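You operate a simulated robot arm through the tools that you are given. There is no shell and no other tool. Be economical: measure what you need, move in short steps, check, and stop when the job is done.

You run a simulated robot arm. Do the job below in one go: nothing can be reset, and whatever is moved stays where it is left.

TASK
Get the stapler ready for the red board and put the air on.
Fine: red magazine in its slot, depth as on the board's label, stapler plug in its socket; red bench valve on only once magazine and plug sit; no staple yet.

Only the result counts: the job must be done as asked and must still hold three seconds after the hand-in. Knocking over, shifting, dropping, spilling or breaking anything else fails it.

THE ROBOT
A 6-joint arm with a two-finger parallel gripper, fixed in place. Base frame: the origin is at the foot of the arm, x ahead of it, y to its left, z up; the work surface is at about z = 0.8. Lengths are in m, angles in rad, forces in N, time in s.
With the tool pointing down near the work surface it reaches from about 0.26 to 0.68 m from the base axis. Its first joint turns from -1.152 to 1.152 rad. Payload 2.9 kg.
The TCP is the grasp point between the finger pads, 0.03 m short of the fingertips. In the tool frame z runs along the fingers and y along their closing line. The gripper opens to 0.11 m. The fingers are 0.02 m wide and 0.01 m thick; the gripper's body (0.048 by 0.112 m) begins 0.055 m behind the TCP.
Orientation is that of the tool frame in the base frame, as a unit quaternion [x, y, z, w]. With the fingers straight down and closing along the base's y, the tool's x points along the base's -x, its y along +y and its z along -z.

THE INTERFACE
- The arm moves only by the tool step_arm. Its arguments are lists of equal length, an entry for each row: "offset": the shift along the tool's x, y, z in units of 50 mm (1.0 is 50 mm), a list of three; "angular": the turn, a rotation vector about the tool's x, y, z in units of 6 degrees (1.0 is 6 degrees), a list of three; "grip": the gripper command, from -1 (shut) to 1 (fully open), values between in proportion. In form: {"offset": [[x, y, z], ...], "angular": [[rx, ry, rz], ...], "grip": [grip, ...]}. A call has 1 to 8 rows; each row shifts and turns the commanded pose from where the row before left it, along the tool's axes as they then stand. A call with a number of a shift or a turn outside -1 to 1 is refused whole. Rows are played at 5 a second. More than 0.05 m and 0.15 rad between two rows, or a gripper value outside its range, and nothing of the call is played. A pose out of reach is approached as far as the arm can. The call stops where the force on the tool passes 40 N (or 10 N more than at its start, if that is more) or the arm is blocked; 0.2 s more then pass. Each finger travels about 0.108 m/s and halts on what it meets, pressing with about 23 N; the grip force reading is that of the motor and also rises with nothing between the fingers. The clock runs only during rows and for 0.2 s after the last one: add rows that do not move to give the fingers time. The reply holds the time, the measured pose of the TCP, the force on the tool along the base axes, the opening and the grip force, in the units named above and with some noise, with the torque about the TCP (base axes, N m) and any sound that the robot's microphone picked up.
- Cameras (640 x 400 px; columns grow to the right, rows downward): "scene" is fixed at [0.0518, 0.4168, 1.3931]; the picture's right is [-0.93, -0.38, 0.00], its down [-0.19, 0.46, -0.87] and it looks along [0.33, -0.80, -0.50] (base axes); focal length 355 px, centre (320, 200). "wrist" rides on the gripper at [0.072, 0.017, -0.103] in the tool frame; the picture's right is [-0.23, 0.97, 0.00], its down [-0.76, -0.18, -0.62] and it looks along [-0.61, -0.14, 0.78] (tool axes); focal length 222 px, centre (320, 200). There is no depth. A picture from a camera that has moved, and an enlarged one, comes with that camera's place and axes in the base frame and with its lens.
- get_image(camera): a new picture of that camera. The clock stands still meanwhile.
- close_up(camera, box): a new picture of the part [left, top, right, bottom] of that camera's present view, enlarged. The clock stands still meanwhile.
- hand_in(): hands the job in; it is judged then, once.

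Go step by step. Nothing tells you positions but the pictures and the camera data: compare them with the known pose of the tool, close in by small moves and look again before you grip or let go. The budget is 120 turns and 76 pictures, counting those below and the enlarged ones. Unless the task says otherwise, let go and move clear before handing in, and close with one line.

The tools are called after "Call:" as name(argument=value, ...) on one line, values as JSON. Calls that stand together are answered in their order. step_arm: Moves the arm, as the interface text tells. Its arguments: {"type":"object","properties":{"offset":{"type":"array","items":{"type":"array","items":{"type":"number"}}},"angular":{"type":"array","items":{"type":"array","items":{"type":"number"}}},"grip":{"type":"array","items":{"type":"number"}}},"required":["offset","angular","grip"]} The other tools are called the same way: get_image (camera) takes a picture; close_up (camera, box) takes an enlarged picture of a part of a camera's view; hand_in () hands the job in.

At the start:

```text
clock: 0.0
ee_pos: [0.4461, -0.1022, 1.2241]
tool_rot: [-0.001, 1.0, 0.0, 0.0]
force: [0.3, 1.2, -0.3]
wrist_torque: [0.02, -0.01, 0.01]
grip_width: 0.11
grip_force: 0.0
```

scene: 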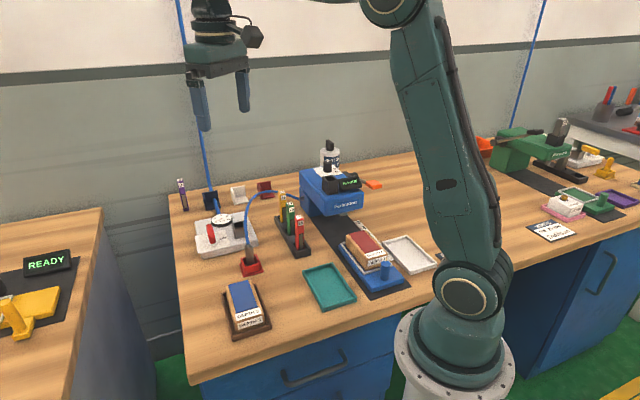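
wrist: 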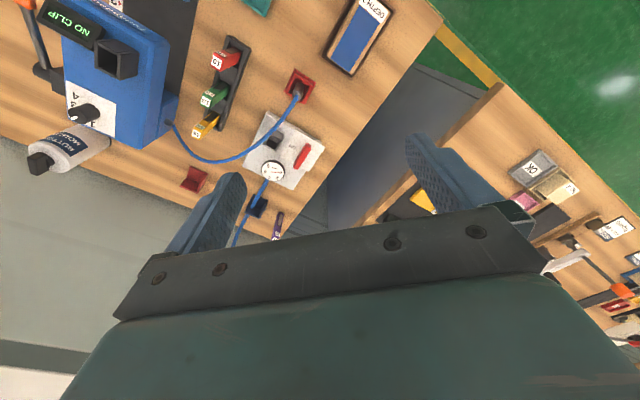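

I see a bench with the blue stapler, a rack of magazines, a valve panel with a gauge, and boards in trays. I'll look closer at the parts first.

Call:
close_up(camera="scene", box=[170, 170, 330, 270])

Call:
close_up(camera="scene", box=[280, 130, 440, 300])

Call:
close_up(camera="wrist", box=[20, 0, 340, 200])

```text
4.00 times, centred on (250, 220) of scene
camera zoom: at [0.0518, 0.4168, 1.3931], right [-0.93, -0.38, 0.0], down [-0.19, 0.46, -0.87], along [0.33, -0.8, -0.5], focal length 1420 px, centre (600, 120)
```

zoom: 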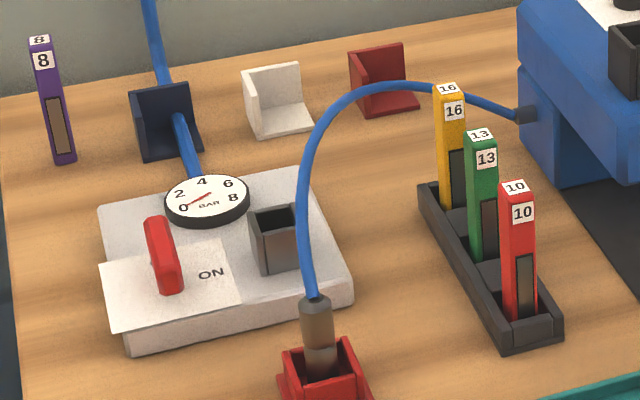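

```text
2.35 times, centred on (360, 215) of scene
camera zoom: at [0.0518, 0.4168, 1.3931], right [-0.93, -0.38, 0.0], down [-0.19, 0.46, -0.87], along [0.33, -0.8, -0.5], focal length 835 px, centre (226, 165)
```

zoom: 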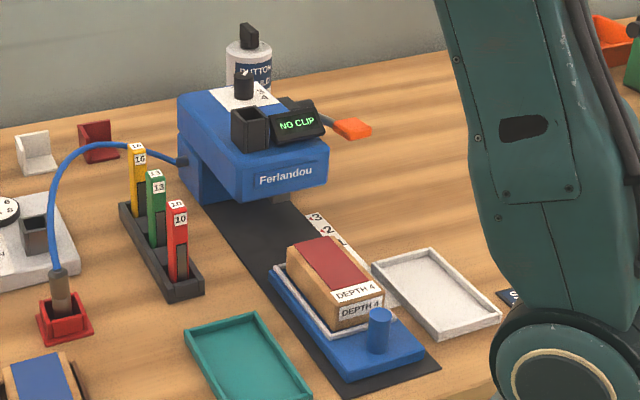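

```text
2.00 times, centred on (180, 100) of wrist
camera zoom: at [0.3749, -0.084, 1.3277], right [0.23, 0.97, 0.0], down [0.76, -0.18, 0.62], along [0.61, -0.14, -0.78], focal length 444 px, centre (600, 400)
```

zoom: 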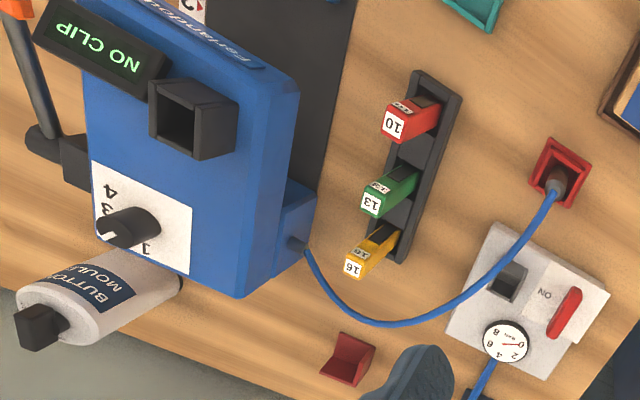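

The display reads NO CLIP, the red board's label says DEPTH 4, the plug is parked in the red holder and the socket is beside the gauge. I'll look closer at the dial and the scale.

Call:
close_up(camera="wrist", box=[20, 0, 180, 180])

Call:
close_up(camera="scene", box=[300, 135, 400, 215])

Call:
close_up(camera="scene", box=[330, 210, 430, 300])

```text
2.22 times, centred on (100, 90) of wrist
camera zoom: at [0.3749, -0.084, 1.3277], right [0.23, 0.97, 0.0], down [0.76, -0.18, 0.62], along [0.61, -0.14, -0.78], focal length 494 px, centre (809, 444)
```

zoom: 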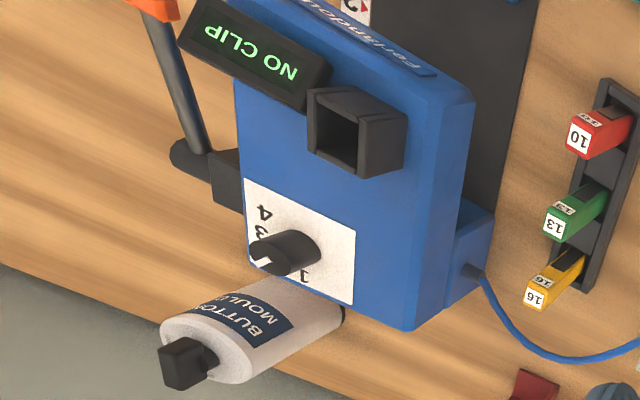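

```text
5.00 times, centred on (350, 175) of scene
camera zoom: at [0.0518, 0.4168, 1.3931], right [-0.93, -0.38, 0.0], down [-0.19, 0.46, -0.87], along [0.33, -0.8, -0.5], focal length 1775 px, centre (170, 325)
```

zoom: 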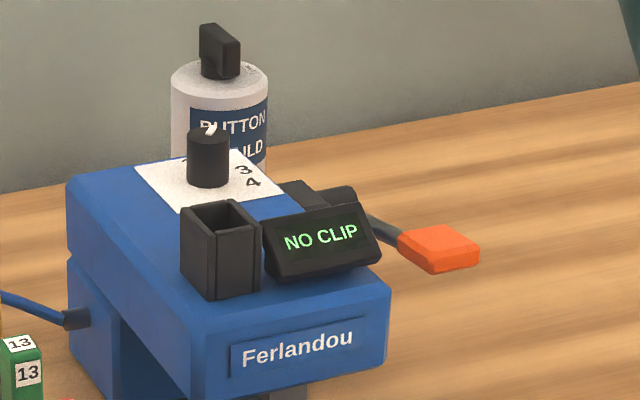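

```text
4.44 times, centred on (380, 255) of scene
camera zoom: at [0.0518, 0.4168, 1.3931], right [-0.93, -0.38, 0.0], down [-0.19, 0.46, -0.87], along [0.33, -0.8, -0.5], focal length 1578 px, centre (53, -44)
```

zoom: 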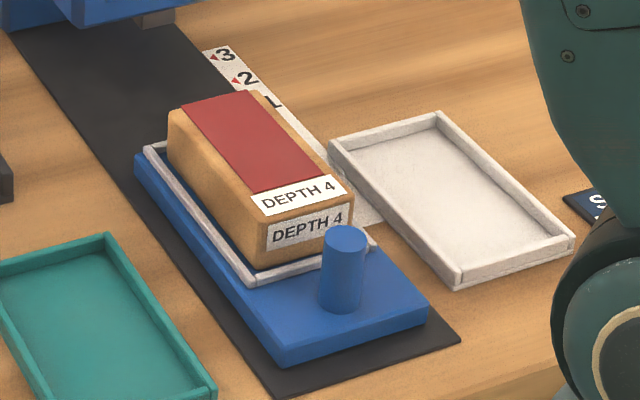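

The depth dial is on top of the stapler, to be set to 4. The magazine slot's mouth is at about (0.352, -0.382, 0.97). The rack is centred near (0.434, -0.300), yawed by 45°. I'll move in above the rack for a closer look.

Call:
step_arm(offset=[[0.16, -0.68, 0.4], [0.16, -0.68, 0.4], [0.16, -0.68, 0.4], [0.16, -0.68, 0.4], [0.16, -0.68, 0.4], [0, 0, 0]], angular=[[0, 0, 0], [0, 0, 0], [0, 0, 0], [0, 0, 0], [0, 0, 0], [0, 0, 0]], grip=[1, 1, 1, 1, 1, 1])

Call:
get_image(camera="wrist")

```text
clock: 1.4
ee_pos: [0.4066, -0.2718, 1.1232]
tool_rot: [0.0, 1.0, 0.0, 0.0]
force: [0.1, 0.1, -0.6]
wrist_torque: [0.02, 0.0, 0.02]
grip_width: 0.1102
grip_force: 0.0
```

```text
67 pictures are left
camera wrist: at [0.3352, -0.2532, 1.2271], right [0.23, 0.97, 0.0], down [0.76, -0.18, 0.62], along [0.61, -0.14, -0.78], focal length 222 px, centre (320, 200)
```

wrist: 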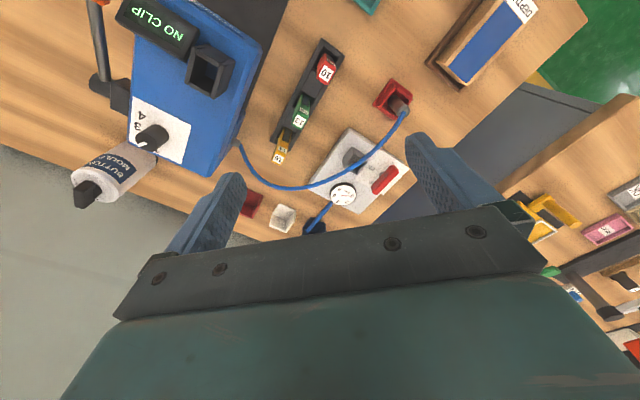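

The view from above is clear. I'll enlarge the parts to triangulate them.

Call:
close_up(camera="wrist", box=[240, 30, 440, 220])

Call:
close_up(camera="wrist", box=[80, 0, 270, 180])

```text
2.11 times, centred on (340, 125) of wrist
camera zoom: at [0.3352, -0.2532, 1.2271], right [0.23, 0.97, 0.0], down [0.76, -0.18, 0.62], along [0.61, -0.14, -0.78], focal length 468 px, centre (278, 358)
```

zoom: 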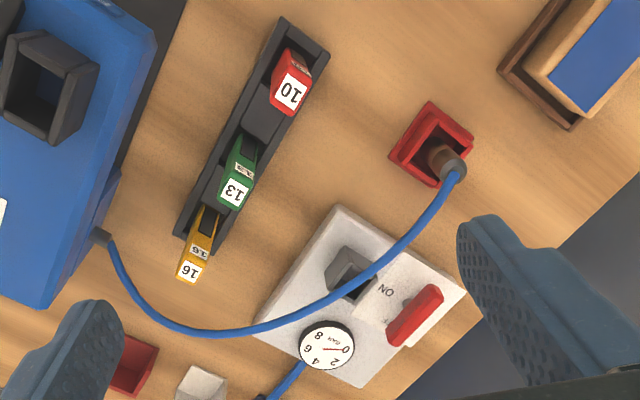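

```text
2.22 times, centred on (175, 90) of wrist
camera zoom: at [0.3352, -0.2532, 1.2271], right [0.23, 0.97, 0.0], down [0.76, -0.18, 0.62], along [0.61, -0.14, -0.78], focal length 494 px, centre (642, 444)
```

zoom: 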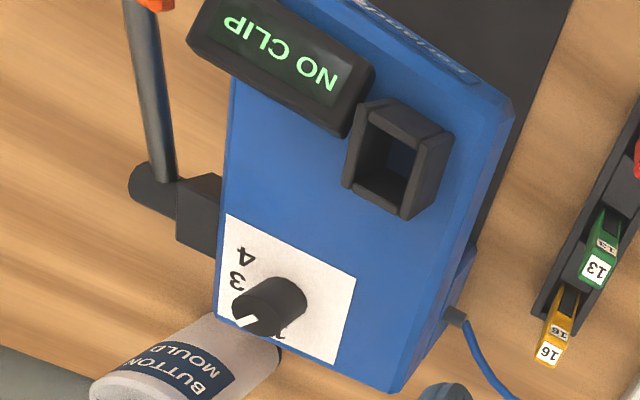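

Red magazine top is at about (0.386, -0.258, 0.91), with the rack's long axis at -44.6°. I'll turn the tool to match and look again.

Call:
step_arm(offset=[[0, 0, 0], [0, 0, 0], [0, 0, 0], [0, 0, 0], [0, 0, 0], [0, 0, 0], [0, 0, 0], [0, 0, 0]], angular=[[0, 0, 0.95], [0, 0, 0.95], [0, 0, 0.95], [0, 0, 0.95], [0, 0, 0.95], [0, 0, 0.95], [0, 0, 0.95], [0, 0, 0.92]], grip=[1, 1, 1, 1, 1, 1, 1, 1])

Call:
get_image(camera="wrist")

```text
clock: 3.2
ee_pos: [0.4075, -0.273, 1.1245]
tool_rot: [0.387, 0.922, 0.001, 0.0]
force: [1.3, 0.7, 0.3]
wrist_torque: [0.02, 0.04, -0.04]
grip_width: 0.1101
grip_force: 0.0
```

```text
64 pictures are left
camera wrist: at [0.3687, -0.2074, 1.2275], right [0.85, 0.52, 0.0], down [0.41, -0.67, 0.62], along [0.32, -0.53, -0.78], focal length 222 px, centre (320, 200)
```

wrist: 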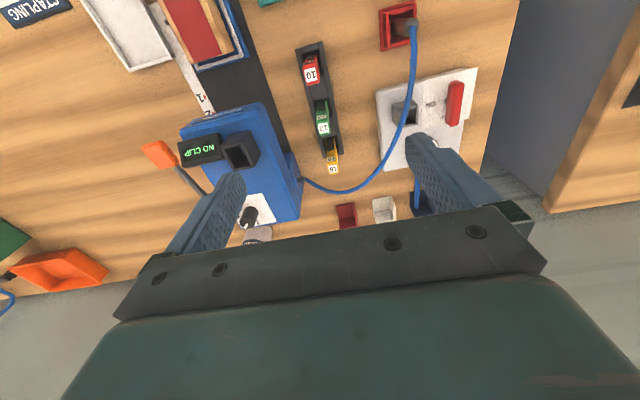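

Everything lines up with the tool's yaw now. I'll enlarge the rack and the tube.

Call:
close_up(camera="wrist", box=[280, 30, 360, 180])

Call:
close_up(camera="wrist", box=[170, 100, 310, 240])

Call:
close_up(camera="wrist", box=[370, 0, 490, 190])

```text
2.67 times, centred on (320, 105) of wrist
camera zoom: at [0.3687, -0.2074, 1.2275], right [0.85, 0.52, 0.0], down [0.41, -0.67, 0.62], along [0.32, -0.53, -0.78], focal length 592 px, centre (320, 453)
```

zoom: 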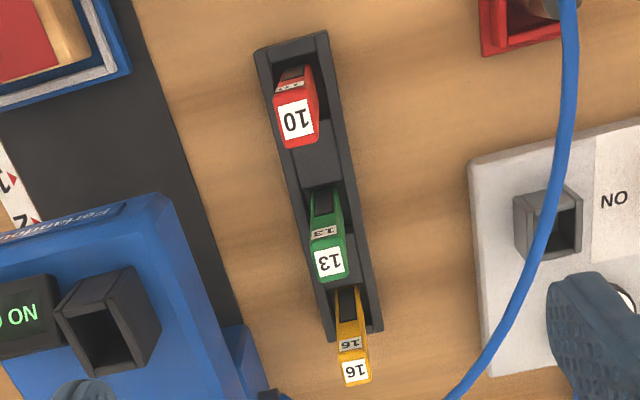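

```text
2.86 times, centred on (240, 170) of wrist
camera zoom: at [0.3687, -0.2074, 1.2275], right [0.85, 0.52, 0.0], down [0.41, -0.67, 0.62], along [0.32, -0.53, -0.78], focal length 635 px, centre (549, 286)
```

zoom: 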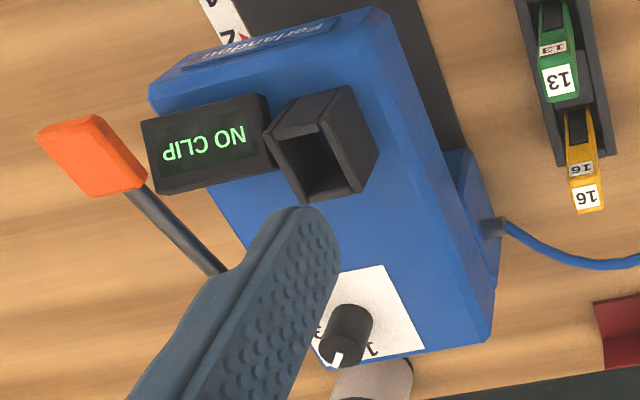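

```text
2.11 times, centred on (430, 95) of wrist
camera zoom: at [0.3687, -0.2074, 1.2275], right [0.85, 0.52, 0.0], down [0.41, -0.67, 0.62], along [0.32, -0.53, -0.78], focal length 468 px, centre (88, 421)
```

zoom: 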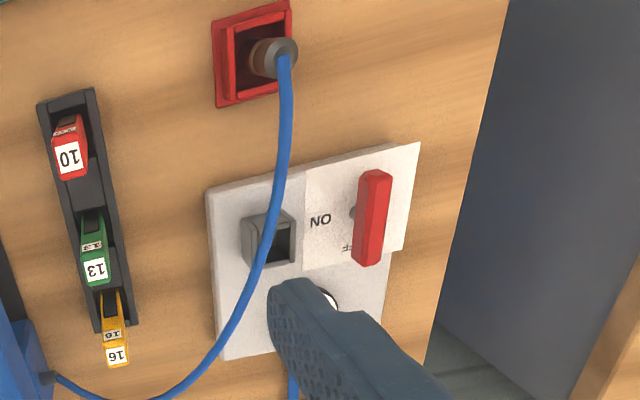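

Top of the red magazine checks out at (0.386, -0.257, 0.91) and the tube mouth at about (0.349, -0.379, 0.968). I'll narrow the opening and hover over the magazine.

Call:
step_arm(offset=[[0.172, -0.033, 0.83], [0.172, -0.033, 0.83], [0.172, -0.033, 0.83], [0, 0, 0]], angular=[[0, 0, 0], [0, 0, 0], [0, 0, 0], [0, 0, 0]], grip=[-0.1, -0.1, -0.1, -0.1])

Call:
get_image(camera="wrist")

```text
clock: 4.2
ee_pos: [0.3834, -0.2575, 1.0027]
tool_rot: [0.387, 0.922, 0.0, 0.0]
force: [-0.7, -0.5, 0.3]
wrist_torque: [0.0, 0.01, 0.01]
grip_width: 0.0497
grip_force: 0.0
```

```text
60 pictures are left
camera wrist: at [0.3457, -0.1933, 1.1048], right [0.85, 0.52, 0.0], down [0.41, -0.67, 0.62], along [0.33, -0.53, -0.78], focal length 222 px, centre (320, 200)
```

wrist: 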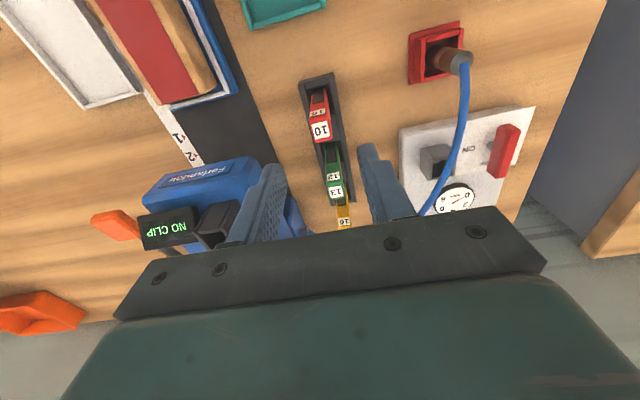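

Call:
close_up(camera="wrist", box=[270, 70, 370, 230])

```text
2.50 times, centred on (320, 150) of wrist
camera zoom: at [0.3457, -0.1933, 1.1048], right [0.85, 0.52, 0.0], down [0.41, -0.67, 0.62], along [0.33, -0.53, -0.78], focal length 555 px, centre (320, 325)
```

zoom: 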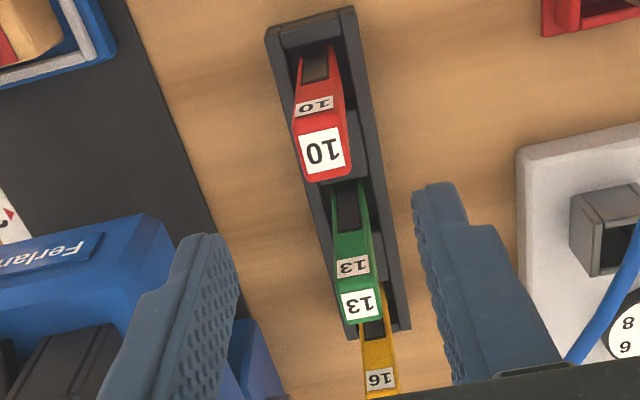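

Magazine top is about 17 x 24 mm at (0.386, -0.257). I'll descend so the tips are about 25 mm below its top, then grip.

Call:
step_arm(offset=[[-0.013, 0.021, 0.6], [-0.013, 0.021, 0.6], [0, 0, 0.55], [0, 0, 0]], angular=[[0, 0, 0], [0, 0, 0], [0, 0, 0], [0, 0, 0]], grip=[-0.1, -0.1, -0.1, -0.1])

Call:
close_up(camera="wrist", box=[220, 90, 420, 250])

```text
clock: 5.2
ee_pos: [0.3871, -0.2567, 0.9123]
tool_rot: [0.386, 0.922, -0.001, 0.001]
force: [0.2, 0.0, 0.0]
wrist_torque: [0.01, 0.0, 0.02]
grip_width: 0.0494
grip_force: 0.1
```

```text
2.50 times, centred on (320, 170) of wrist
camera zoom: at [0.3489, -0.1926, 1.0155], right [0.85, 0.52, 0.0], down [0.41, -0.67, 0.62], along [0.33, -0.53, -0.78], focal length 555 px, centre (320, 275)
```

zoom: 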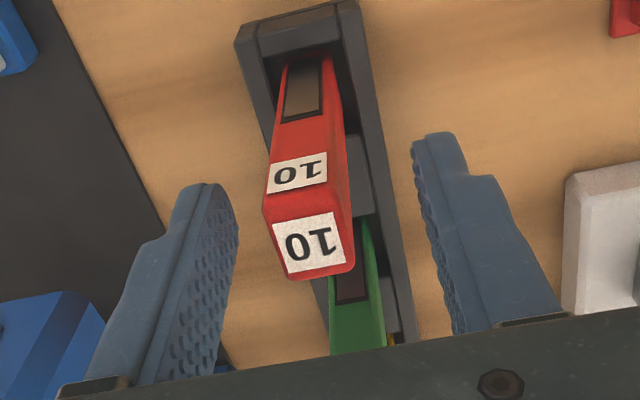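

The magazine sits between the fingers, about 2.5 mm off centre toward -y in the tool frame. I'll correct that and close.

Call:
step_arm(offset=[[0, -0.05, 0], [0, 0, 0], [0, 0, 0], [0, 0, 0], [0, 0, 0]], angular=[[0, 0, 0], [0, 0, 0], [0, 0, 0], [0, 0, 0], [0, 0, 0]], grip=[-0.1, -0.4, -1, -1, -1])

Call:
close_up(camera="wrist", box=[220, 90, 420, 250])

```text
clock: 6.4
ee_pos: [0.3854, -0.2594, 0.9123]
tool_rot: [0.386, 0.923, 0.0, -0.001]
force: [0.1, 0.0, 0.6]
wrist_torque: [0.02, -0.04, -0.01]
grip_width: 0.0177
grip_force: 22.5
```

```text
2.50 times, centred on (320, 170) of wrist
camera zoom: at [0.3474, -0.1944, 1.0159], right [0.85, 0.52, 0.0], down [0.41, -0.67, 0.62], along [0.32, -0.53, -0.78], focal length 555 px, centre (320, 275)
```

zoom: 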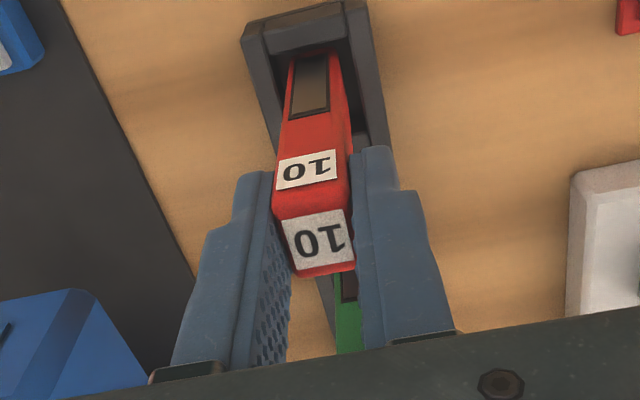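

Grip is firm at 17.7 mm. I'll lift it straight up out of the rack.

Call:
step_arm(offset=[[0, 0, -0.5], [0, 0, -0.9], [0, 0, -0.9], [0, 0, -0.9], [0, 0, -0.9], [0, 0, 0]], angular=[[0, 0, 0], [0, 0, 0], [0, 0, 0], [0, 0, 0], [0, 0, 0], [0, 0, 0]], grip=[-1, -1, -1, -1, -1, -1])

Call:
get_image(camera="wrist")

Call:
get_image(camera="scene")

```text
clock: 7.8
ee_pos: [0.3843, -0.2593, 1.1183]
tool_rot: [0.386, 0.922, 0.0, 0.0]
force: [0.1, 0.3, -0.6]
wrist_torque: [0.04, -0.01, 0.01]
grip_width: 0.0173
grip_force: 23.0
```

```text
56 pictures are left
camera wrist: at [0.3479, -0.1954, 1.222], right [0.85, 0.52, 0.0], down [0.41, -0.67, 0.62], along [0.32, -0.53, -0.78], focal length 222 px, centre (320, 200)
```

wrist: 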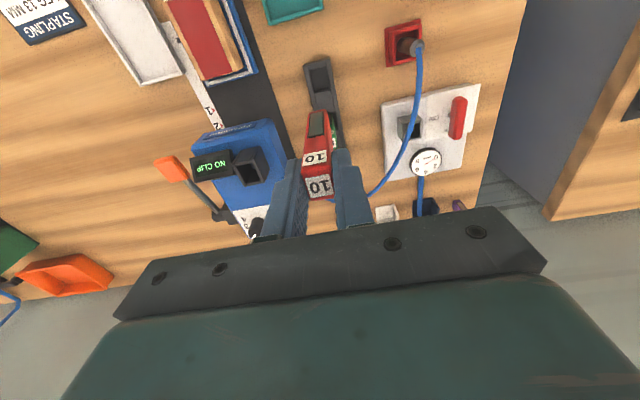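

```text
55 pictures are left
```

scene: 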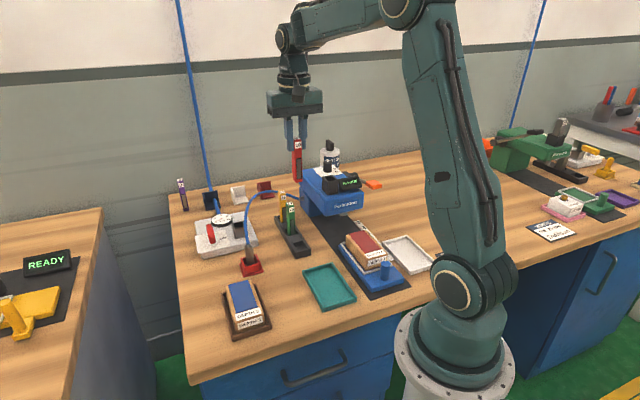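

The magazine is up. There is a card at the top left of the view, so I'll read that and enlarge the tube.

Call:
close_up(camera="wrist", box=[0, 0, 100, 60])

Call:
close_up(camera="wrist", box=[180, 110, 300, 220])

Call:
close_up(camera="scene", box=[270, 120, 370, 200])

```text
6.40 times, centred on (50, 30) of wrist
camera zoom: at [0.3479, -0.1954, 1.222], right [0.85, 0.52, 0.0], down [0.41, -0.67, 0.62], along [0.32, -0.53, -0.78], focal length 1422 px, centre (2048, 1288)
```

zoom: 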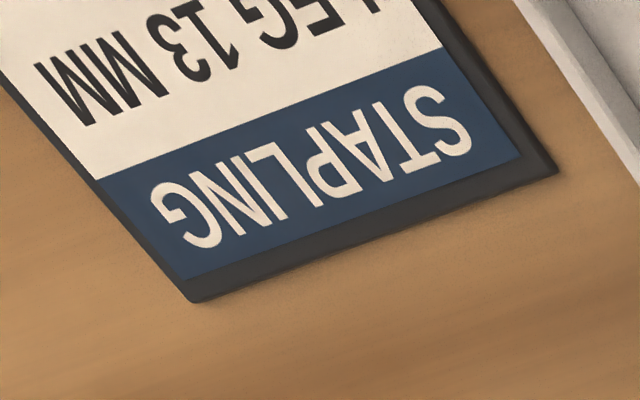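

```text
3.64 times, centred on (240, 165) of wrist
camera zoom: at [0.3479, -0.1954, 1.222], right [0.85, 0.52, 0.0], down [0.41, -0.67, 0.62], along [0.32, -0.53, -0.78], focal length 808 px, centre (611, 327)
```

zoom: 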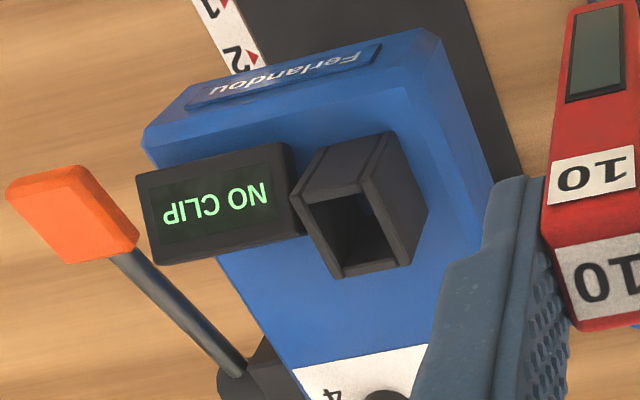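

```text
5.00 times, centred on (320, 160) of scene
camera zoom: at [0.0518, 0.4168, 1.3931], right [-0.93, -0.38, 0.0], down [-0.19, 0.46, -0.87], along [0.33, -0.8, -0.5], focal length 1775 px, centre (320, 400)
```

zoom: 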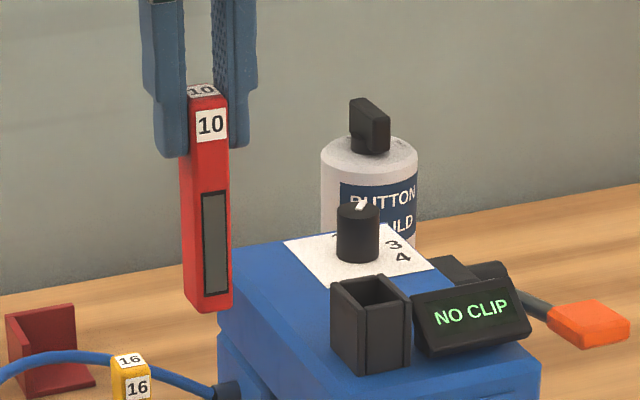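

The card reads "STAPLING LEG 13 MM", but the job explicitly asks for the red magazine, so I'll go with that. The tube mouth comes out again at (0.349, -0.380). I'll carry the magazine above it.

Call:
step_arm(offset=[[-0.42, -0.73, 0], [-0.42, -0.73, 0], [-0.42, -0.73, 0], [0, 0, 0], [0, 0, 0]], angular=[[0, 0, 0], [0, 0, 0], [0, 0, 0], [0, 0, 0], [0, 0, 0]], grip=[-1, -1, -1, -1, -1])

Call:
close_up(camera="wrist", box=[240, 60, 400, 240])

Call:
close_up(camera="scene", box=[280, 110, 380, 210])

```text
clock: 9.0
ee_pos: [0.3537, -0.3816, 1.1184]
tool_rot: [0.386, 0.922, 0.0, 0.0]
force: [0.6, -0.8, -0.5]
wrist_torque: [-0.03, 0.0, 0.0]
grip_width: 0.0176
grip_force: 22.9
```

```text
2.22 times, centred on (320, 150) of wrist
camera zoom: at [0.3142, -0.3161, 1.2215], right [0.85, 0.52, 0.0], down [0.41, -0.67, 0.62], along [0.32, -0.53, -0.78], focal length 494 px, centre (320, 311)
```

zoom: 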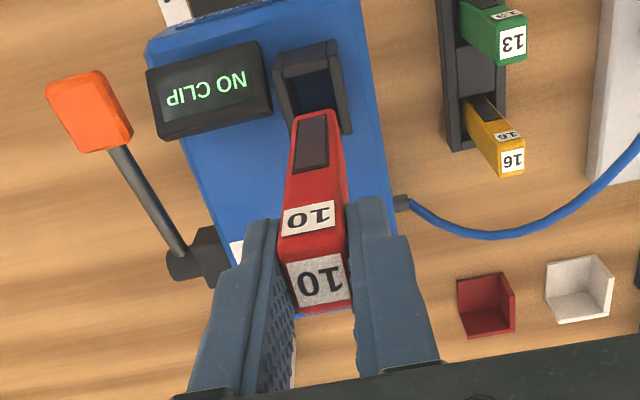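

```text
4.00 times, centred on (330, 160) of scene
camera zoom: at [0.0518, 0.4168, 1.3931], right [-0.93, -0.38, 0.0], down [-0.19, 0.46, -0.87], along [0.33, -0.8, -0.5], focal length 1420 px, centre (280, 360)
```

zoom: 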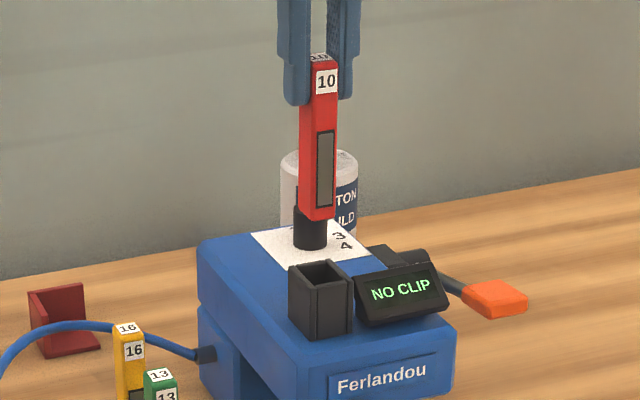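

The magazine is roughly over the tube. I'll lower it until its bottom is just above the mouth and check alignment.

Call:
step_arm(offset=[[0, 0, 0.35], [0, 0, 0.35], [0, 0, 0]], angular=[[0, 0, 0], [0, 0, 0], [0, 0, 0]], grip=[-1, -1, -1])

Call:
close_up(camera="wrist", box=[270, 60, 370, 160])

Call:
close_up(camera="scene", box=[300, 135, 360, 195])

```text
clock: 9.8
ee_pos: [0.3513, -0.3803, 1.0828]
tool_rot: [0.386, 0.923, 0.0, -0.001]
force: [0.0, -0.5, -0.4]
wrist_torque: [-0.01, -0.01, 0.03]
grip_width: 0.0175
grip_force: 22.8
```

```text
4.00 times, centred on (320, 110) of wrist
camera zoom: at [0.3137, -0.3158, 1.1866], right [0.85, 0.52, 0.0], down [0.41, -0.67, 0.62], along [0.32, -0.53, -0.78], focal length 888 px, centre (320, 560)
```

zoom: 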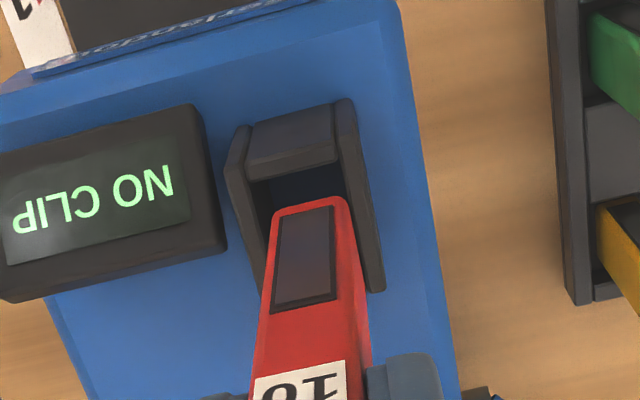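

```text
6.67 times, centred on (330, 165) of scene
camera zoom: at [0.0518, 0.4168, 1.3931], right [-0.93, -0.38, 0.0], down [-0.19, 0.46, -0.87], along [0.33, -0.8, -0.5], focal length 2366 px, centre (253, 433)
```

zoom: 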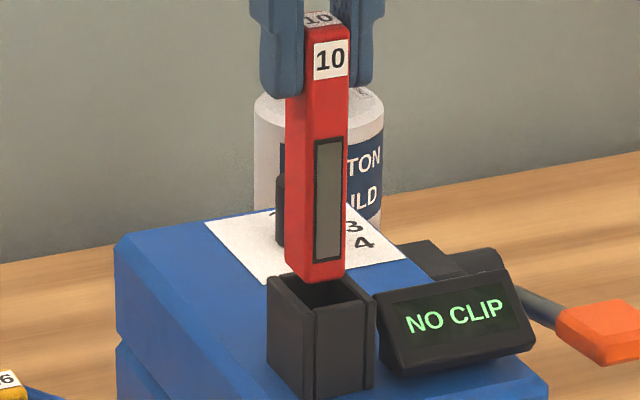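

Both views show the magazine slightly off the mouth, about 2 mm in tool +y and 1-2 mm in tool -x. I'll correct it and look again.

Call:
step_arm(offset=[[0.03, -0.045, 0.06], [0, 0, 0], [0, 0, 0]], angular=[[0, 0, 0], [0, 0, 0], [0, 0, 0]], grip=[-1, -1, -1])

Call:
close_up(camera="wrist", box=[295, 70, 345, 115])

Call:
close_up(camera="scene", box=[315, 160, 345, 195])

```text
clock: 10.6
ee_pos: [0.3492, -0.3809, 1.0795]
tool_rot: [0.386, 0.922, -0.001, -0.001]
force: [-0.6, -0.7, -0.8]
wrist_torque: [0.01, 0.01, 0.0]
grip_width: 0.0177
grip_force: 22.7
```

```text
8.89 times, centred on (320, 92) of wrist
camera zoom: at [0.3109, -0.3169, 1.183], right [0.85, 0.52, 0.0], down [0.41, -0.67, 0.62], along [0.33, -0.53, -0.78], focal length 1974 px, centre (320, 1156)
```

zoom: 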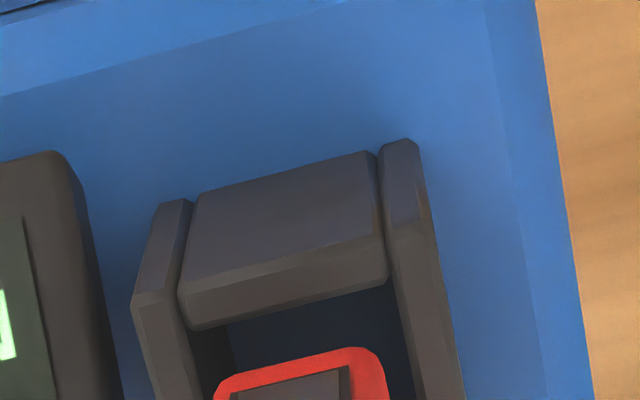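

```text
11.43 times, centred on (330, 178) of scene
camera zoom: at [0.0518, 0.4168, 1.3931], right [-0.93, -0.38, 0.0], down [-0.19, 0.46, -0.87], along [0.33, -0.8, -0.5], focal length 4056 px, centre (206, 457)
```

zoom: 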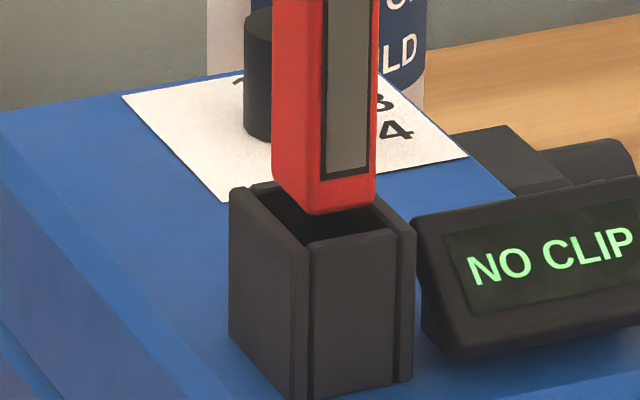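

Lateral error is now about 0.8 mm, with 1-2 mm left along tool x. I'll correct both and begin the insertion slowly.

Call:
step_arm(offset=[[0.03, 0.016, 0], [0, 0, 0.1], [0, 0, 0.15], [0, 0, 0.15], [0, 0, 0]], angular=[[0, 0, 0], [0, 0, 0], [0, 0, 0], [0, 0, 0], [0, 0, 0]], grip=[-1, -1, -1, -1, -1])

Call:
close_up(camera="wrist", box=[270, 60, 370, 160])

Call:
close_up(camera="scene", box=[300, 145, 360, 205])

```text
clock: 11.8
ee_pos: [0.3507, -0.3784, 1.0595]
tool_rot: [0.386, 0.923, 0.0, 0.0]
force: [0.3, -0.5, -1.3]
wrist_torque: [-0.01, 0.01, 0.01]
grip_width: 0.0177
grip_force: 22.8
```

```text
4.00 times, centred on (320, 110) of wrist
camera zoom: at [0.3109, -0.3144, 1.1625], right [0.85, 0.52, 0.0], down [0.41, -0.67, 0.62], along [0.33, -0.53, -0.78], focal length 888 px, centre (320, 560)
```

zoom: 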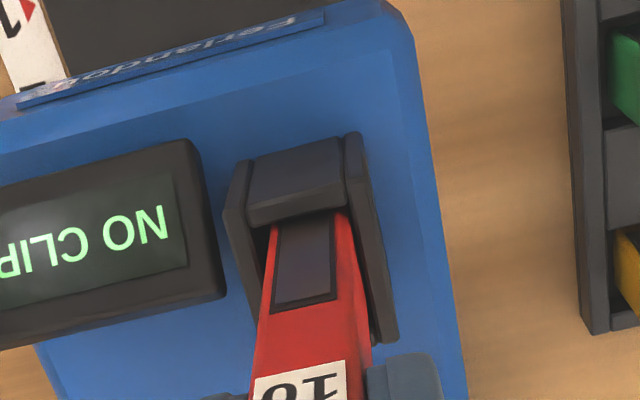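

```text
6.67 times, centred on (330, 175) of scene
camera zoom: at [0.0518, 0.4168, 1.3931], right [-0.93, -0.38, 0.0], down [-0.19, 0.46, -0.87], along [0.33, -0.8, -0.5], focal length 2366 px, centre (253, 367)
```

zoom: 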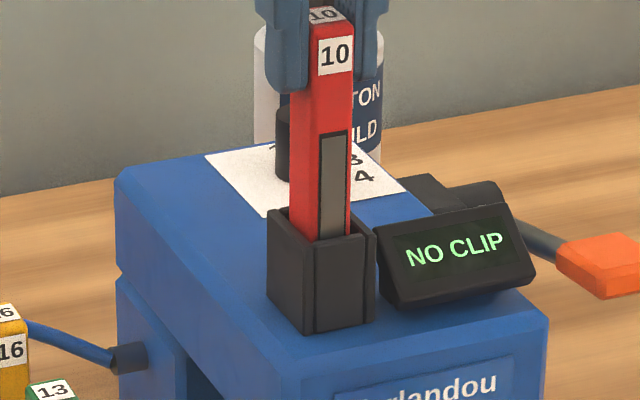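

It has entered the tube with no contact force. I'll continue down.

Call:
step_arm(offset=[[0, 0, 0.15], [0, 0, 0.15], [0, 0, 0.15], [0, 0, 0]], angular=[[0, 0, 0], [0, 0, 0], [0, 0, 0], [0, 0, 0]], grip=[-1, -1, -1, -1])

Call:
close_up(camera="scene", box=[300, 145, 360, 205])

```text
clock: 12.8
ee_pos: [0.3495, -0.379, 1.037]
tool_rot: [0.386, 0.923, 0.0, 0.0]
force: [-0.3, 0.2, -1.2]
wrist_torque: [0.01, -0.01, -0.03]
grip_width: 0.0175
grip_force: 22.7
```

```text
6.67 times, centred on (330, 175) of scene
camera zoom: at [0.0518, 0.4168, 1.3931], right [-0.93, -0.38, 0.0], down [-0.19, 0.46, -0.87], along [0.33, -0.8, -0.5], focal length 2366 px, centre (253, 367)
```

zoom: 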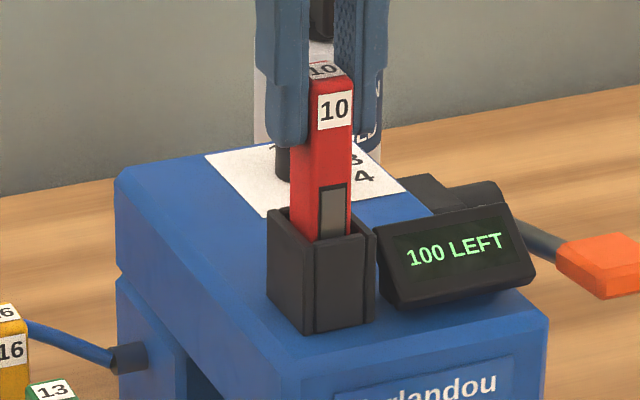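

The display reads "100 LEFT". I'll continue down until it sits on the bottom.

Call:
step_arm(offset=[[0, 0, 0.1], [0, 0, 0.1], [0, 0, 0.1], [0, 0, 0]], angular=[[0, 0, 0], [0, 0, 0], [0, 0, 0], [0, 0, 0]], grip=[-1, -1, -1, -1])

Call:
close_up(camera="scene", box=[300, 145, 360, 205])

```text
clock: 13.8
ee_pos: [0.3495, -0.3804, 1.022]
tool_rot: [0.386, 0.923, 0.0, 0.001]
force: [0.6, -0.8, 18.5]
wrist_torque: [-0.06, -0.08, 0.09]
grip_width: 0.0175
grip_force: 23.3
```

```text
6.67 times, centred on (330, 175) of scene
camera zoom: at [0.0516, 0.417, 1.3931], right [-0.93, -0.38, 0.0], down [-0.19, 0.46, -0.87], along [0.33, -0.8, -0.5], focal length 2366 px, centre (253, 367)
```

zoom: 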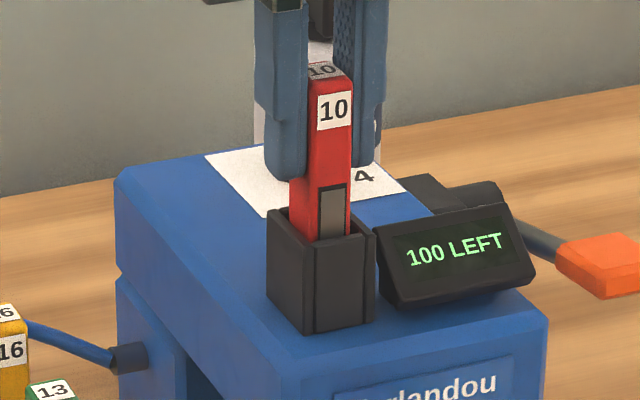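

The magazine has bottomed out with 18.5 N and the display still says 100 LEFT. I'll release it and rise.

Call:
step_arm(offset=[[0, 0, 0], [0, 0, 0], [0, 0, 0], [0, 0, -0.5], [0, 0, -0.9], [0, 0, -0.9], [0, 0, -0.5], [0, 0, 0]], angular=[[0, 0, 0], [0, 0, 0], [0, 0, 0], [0, 0, 0], [0, 0, 0], [0, 0, 0], [0, 0, 0], [0, 0, 0]], grip=[-0.5, -0.4, -0.4, -0.4, -0.4, -0.4, -0.4, -0.4])

Call:
get_image(camera="wrist")

Call:
close_up(camera="scene", box=[300, 130, 380, 200])

```text
clock: 15.6
ee_pos: [0.3512, -0.3798, 1.163]
tool_rot: [0.386, 0.923, 0.0, 0.0]
force: [-0.2, 0.5, -0.1]
wrist_torque: [0.01, 0.01, 0.02]
grip_width: 0.0331
grip_force: 0.1
```

```text
41 pictures are left
camera wrist: at [0.3123, -0.3142, 1.2667], right [0.85, 0.52, 0.0], down [0.41, -0.67, 0.62], along [0.33, -0.53, -0.78], focal length 222 px, centre (320, 200)
```

wrist: 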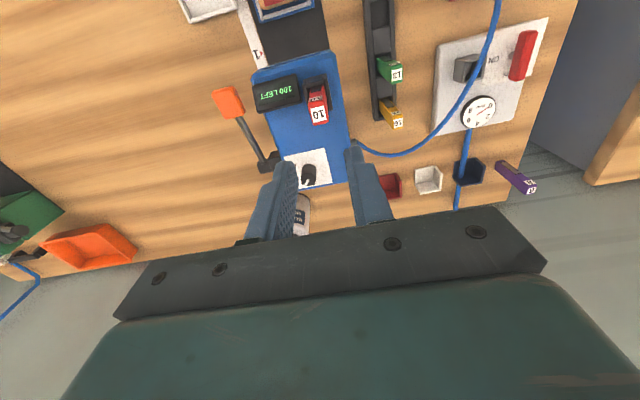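

```text
5.71 times, centred on (340, 165) of scene
camera zoom: at [0.0518, 0.4168, 1.3931], right [-0.93, -0.38, 0.0], down [-0.19, 0.46, -0.87], along [0.33, -0.8, -0.5], focal length 2028 px, centre (206, 400)
```

zoom: 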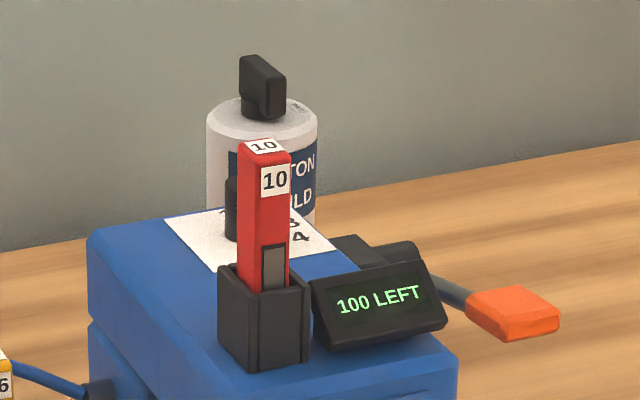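

The magazine sits. Next is the depth dial, so I'll enlarge it.

Call:
close_up(camera="wrist", box=[275, 140, 345, 200])

```text
6.67 times, centred on (310, 170) of wrist
camera zoom: at [0.3123, -0.3142, 1.2667], right [0.85, 0.52, 0.0], down [0.41, -0.67, 0.62], along [0.33, -0.53, -0.78], focal length 1481 px, centre (387, 400)
```

zoom: 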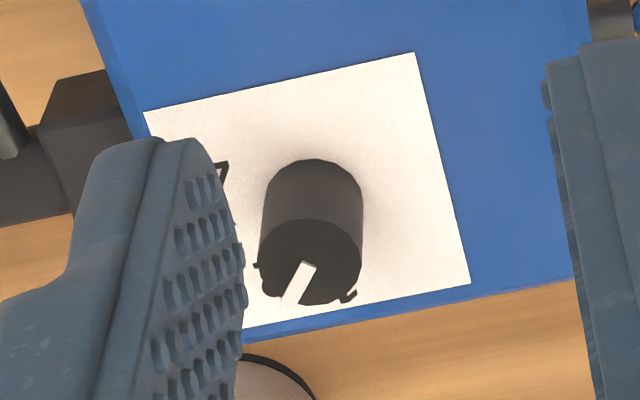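

The knob is at about (0.402, -0.499), top at z ≈ 0.957, Ø 25 mm. Its pointer is at 2, and 4 lies about 88° clockwise seen from above. I'll pre-turn the tool back 90° so the turn ends in a comfortable pose.

Call:
step_arm(offset=[[0, 0, 0], [0, 0, 0], [0, 0, 0], [0, 0, 0], [0, 0, 0], [0, 0, 0], [0, 0, 0], [0, 0, 0]], angular=[[0, 0, -0.95], [0, 0, -0.95], [0, 0, -0.95], [0, 0, -0.95], [0, 0, -0.95], [0, 0, -0.95], [0, 0, -0.95], [0, 0, -0.95]], grip=[-0.15, -0.15, -0.15, -0.15, -0.15, -0.15, -0.15, -0.15])

Call:
step_arm(offset=[[0, 0, 0], [0, 0, 0], [0, 0, 0], [0, 0, 0], [0, 0, 0], [0, 0, 0], [0, 0, 0], [0, 0, 0]], angular=[[0, 0, -0.95], [0, 0, -0.95], [0, 0, -0.95], [0, 0, -0.95], [0, 0, -0.95], [0, 0, -0.95], [0, 0, -0.95], [0, 0, -0.75]], grip=[-0.15, -0.15, -0.15, -0.15, -0.15, -0.15, -0.15, -0.15])

```text
clock: 17.4
ee_pos: [0.3497, -0.3796, 1.1607]
tool_rot: [-0.002, 1.0, 0.0, -0.001]
force: [-0.1, 0.0, -0.2]
wrist_torque: [-0.01, 0.0, 0.01]
grip_width: 0.0471
grip_force: 0.0
```

```text
clock: 19.2
ee_pos: [0.3496, -0.379, 1.1621]
tool_rot: [-0.38, 0.925, 0.0, 0.0]
force: [0.3, -0.2, 0.6]
wrist_torque: [0.0, -0.02, 0.01]
grip_width: 0.0466
grip_force: 0.1
```

Now I'll move above the knob and check.

Call:
step_arm(offset=[[0.236, -0.61, 0.4], [0.236, -0.61, 0.4], [0.236, -0.61, 0.4], [0.236, -0.61, 0.4], [0, 0, 0]], angular=[[0, 0, 0], [0, 0, 0], [0, 0, 0], [0, 0, 0], [0, 0, 0]], grip=[-0.15, -0.15, -0.15, -0.15, -0.15])

Call:
get_image(camera="wrist")

```text
clock: 20.4
ee_pos: [0.3985, -0.4997, 1.0831]
tool_rot: [-0.379, 0.925, 0.0, 0.0]
force: [0.0, -0.5, -0.6]
wrist_torque: [0.02, 0.0, 0.0]
grip_width: 0.047
grip_force: 0.0
```

```text
38 pictures are left
camera wrist: at [0.3359, -0.5383, 1.1848], right [-0.52, 0.85, 0.0], down [0.67, 0.41, 0.62], along [0.53, 0.33, -0.78], focal length 222 px, centre (320, 200)
```

wrist: 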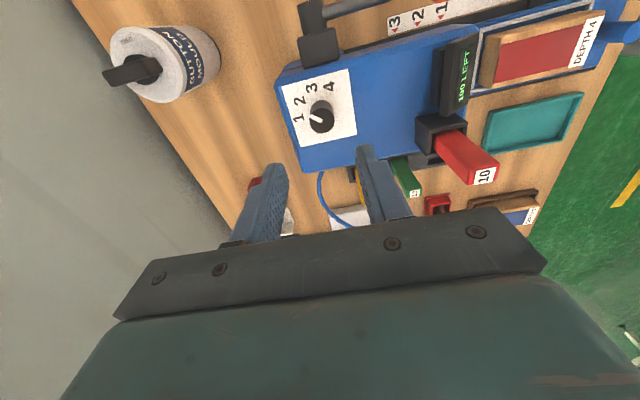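

Call:
close_up(camera="wrist", box=[270, 60, 370, 160])

```text
4.00 times, centred on (320, 110) of wrist
camera zoom: at [0.3359, -0.5383, 1.1848], right [-0.52, 0.85, 0.0], down [0.67, 0.41, 0.62], along [0.53, 0.33, -0.78], focal length 888 px, centre (320, 560)
```

zoom: 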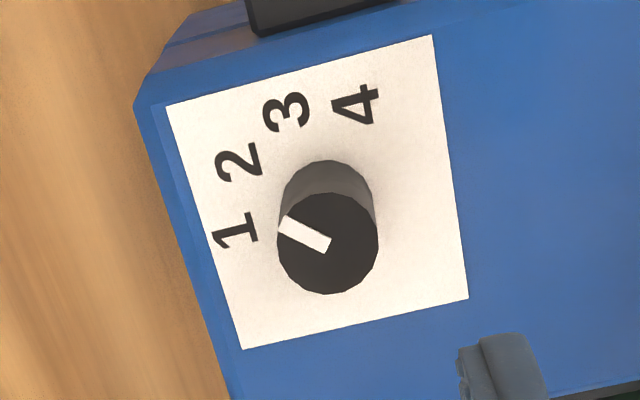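

The dial is clear: 1–4 are spaced 40° and the pointer is at 2. I'll descend around the knob and check before gripping.

Call:
step_arm(offset=[[-0.05, 0.01, 0.6], [-0.05, 0.01, 0.8], [0, 0, 0.6], [0, 0, 0.3], [0, 0, 0]], angular=[[0, 0, 0], [0, 0, 0], [0, 0, 0], [0, 0, 0], [0, 0, 0]], grip=[-0.15, -0.15, -0.15, -0.15, -0.15])

Call:
close_up(camera="wrist", box=[240, 80, 400, 240])

```text
clock: 21.6
ee_pos: [0.4031, -0.4967, 0.9664]
tool_rot: [-0.379, 0.925, 0.001, 0.001]
force: [0.4, -0.1, 0.0]
wrist_torque: [-0.02, -0.02, -0.02]
grip_width: 0.0472
grip_force: 0.0
```

```text
2.50 times, centred on (320, 160) of wrist
camera zoom: at [0.3399, -0.5342, 1.0696], right [-0.52, 0.85, 0.0], down [0.67, 0.41, 0.62], along [0.53, 0.33, -0.78], focal length 555 px, centre (320, 300)
```

zoom: 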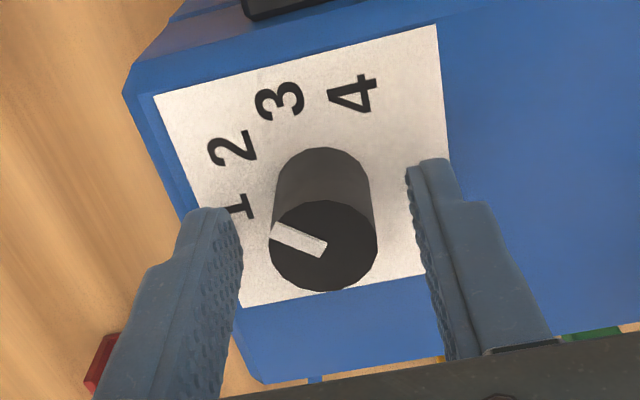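

The knob is centred between the fingers. I'll close and make the turn toward 4.

Call:
step_arm(offset=[[0, 0, 0], [0, 0, 0], [0, 0, 0], [0, 0, 0]], angular=[[0, 0, 0], [0, 0, 0], [0, 0, 0], [0, 0, 0]], grip=[-0.5, -1, -1, -1])

Call:
step_arm(offset=[[0, 0, 0], [0, 0, 0], [0, 0, 0], [0, 0, 0], [0, 0, 0], [0, 0, 0], [0, 0, 0], [0, 0, 0]], angular=[[0, 0, 0.85], [0, 0, 0.85], [0, 0, 0.85], [0, 0, 0.85], [0, 0, 0.85], [0, 0, 0.85], [0, 0, 0.85], [0, 0, 0.85]], grip=[-1, -1, -1, -1, -1, -1, -1, -1])

Call:
close_up(camera="wrist", box=[240, 80, 400, 240])

```text
clock: 22.6
ee_pos: [0.4031, -0.4958, 0.9663]
tool_rot: [-0.379, 0.925, 0.001, -0.001]
force: [-13.1, 13.8, 0.5]
wrist_torque: [0.09, -0.04, -0.02]
grip_width: 0.0257
grip_force: 45.0
```

```text
clock: 24.4
ee_pos: [0.4036, -0.4967, 0.9676]
tool_rot: [-0.031, 1.0, -0.001, 0.002]
force: [-11.5, -17.9, -9.5]
wrist_torque: [-0.41, 0.21, 0.05]
grip_width: 0.0259
grip_force: 44.9
```

```text
2.50 times, centred on (320, 160) of wrist
camera zoom: at [0.3296, -0.4832, 1.0696], right [0.17, 0.99, 0.0], down [0.77, -0.13, 0.62], along [0.62, -0.11, -0.78], focal length 555 px, centre (320, 300)
```

zoom: 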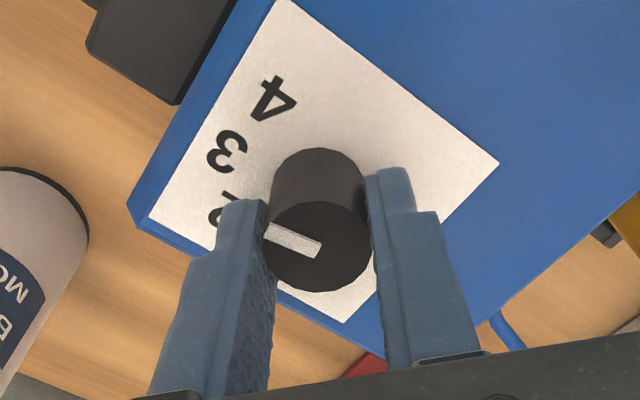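

The knob follows the gripper: 40.6° turned so far. I'll ease the lateral force slightly and continue the turn.

Call:
step_arm(offset=[[0.01, -0.014, 0], [0, 0, 0], [0, 0, 0], [0, 0, 0], [0, 0, 0], [0, 0, 0], [0, 0, 0], [0, 0, 0]], angular=[[0, 0, 0], [0, 0, 0.95], [0, 0, 0.95], [0, 0, 0.95], [0, 0, 0.95], [0, 0, 0.95], [0, 0, 0.95], [0, 0, 0.95]], grip=[-1, -1, -1, -1, -1, -1, -1, -1])

Call:
close_up(camera="wrist", box=[240, 80, 400, 240])

```text
clock: 26.2
ee_pos: [0.402, -0.4986, 0.9673]
tool_rot: [0.312, 0.95, -0.001, 0.002]
force: [-6.1, -31.4, -12.0]
wrist_torque: [-0.54, 0.2, 0.49]
grip_width: 0.026
grip_force: 44.4
```

```text
2.50 times, centred on (320, 160) of wrist
camera zoom: at [0.3541, -0.4403, 1.0696], right [0.76, 0.65, 0.0], down [0.51, -0.59, 0.63], along [0.41, -0.48, -0.78], focal length 555 px, centre (320, 300)
```

zoom: 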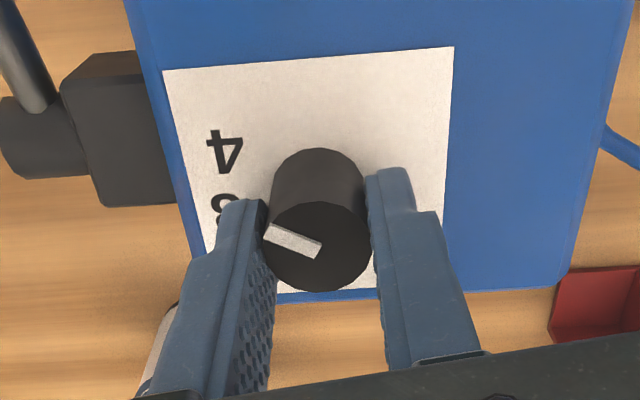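

Turned 81° in total, which should put the pointer at 4. I'll release, rise and check.

Call:
step_arm(offset=[[0, 0, 0], [0, 0, 0], [0, 0, 0], [0, 0, -0.6], [0, 0, -0.8], [0, 0, -0.8], [0, 0, 0]], angular=[[0, 0, 0], [0, 0, 0], [0, 0, 0], [0, 0, 0], [0, 0, 0], [0, 0, 0], [0, 0, 0]], grip=[-0.3, -0.15, -0.15, -0.15, -0.15, -0.15, -0.15])

Call:
close_up(camera="wrist", box=[260, 60, 380, 180])

```text
clock: 27.8
ee_pos: [0.4016, -0.4929, 1.0759]
tool_rot: [0.31, 0.951, 0.0, 0.0]
force: [0.4, -0.4, 0.2]
wrist_torque: [-0.01, 0.02, -0.01]
grip_width: 0.0468
grip_force: 0.0
```

```text
3.33 times, centred on (320, 120) of wrist
camera zoom: at [0.3534, -0.436, 1.1799], right [0.76, 0.65, 0.0], down [0.51, -0.59, 0.62], along [0.41, -0.47, -0.78], focal length 740 px, centre (320, 467)
```

zoom: 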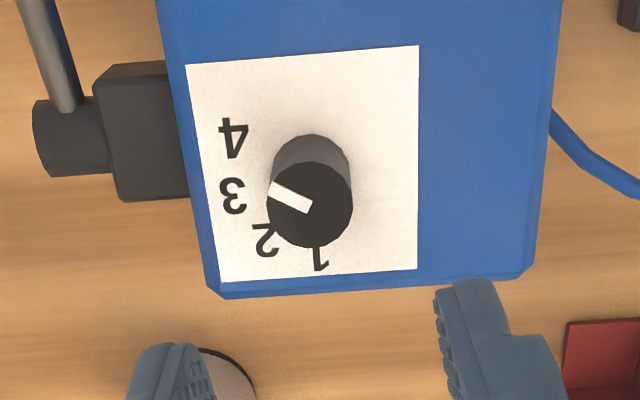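

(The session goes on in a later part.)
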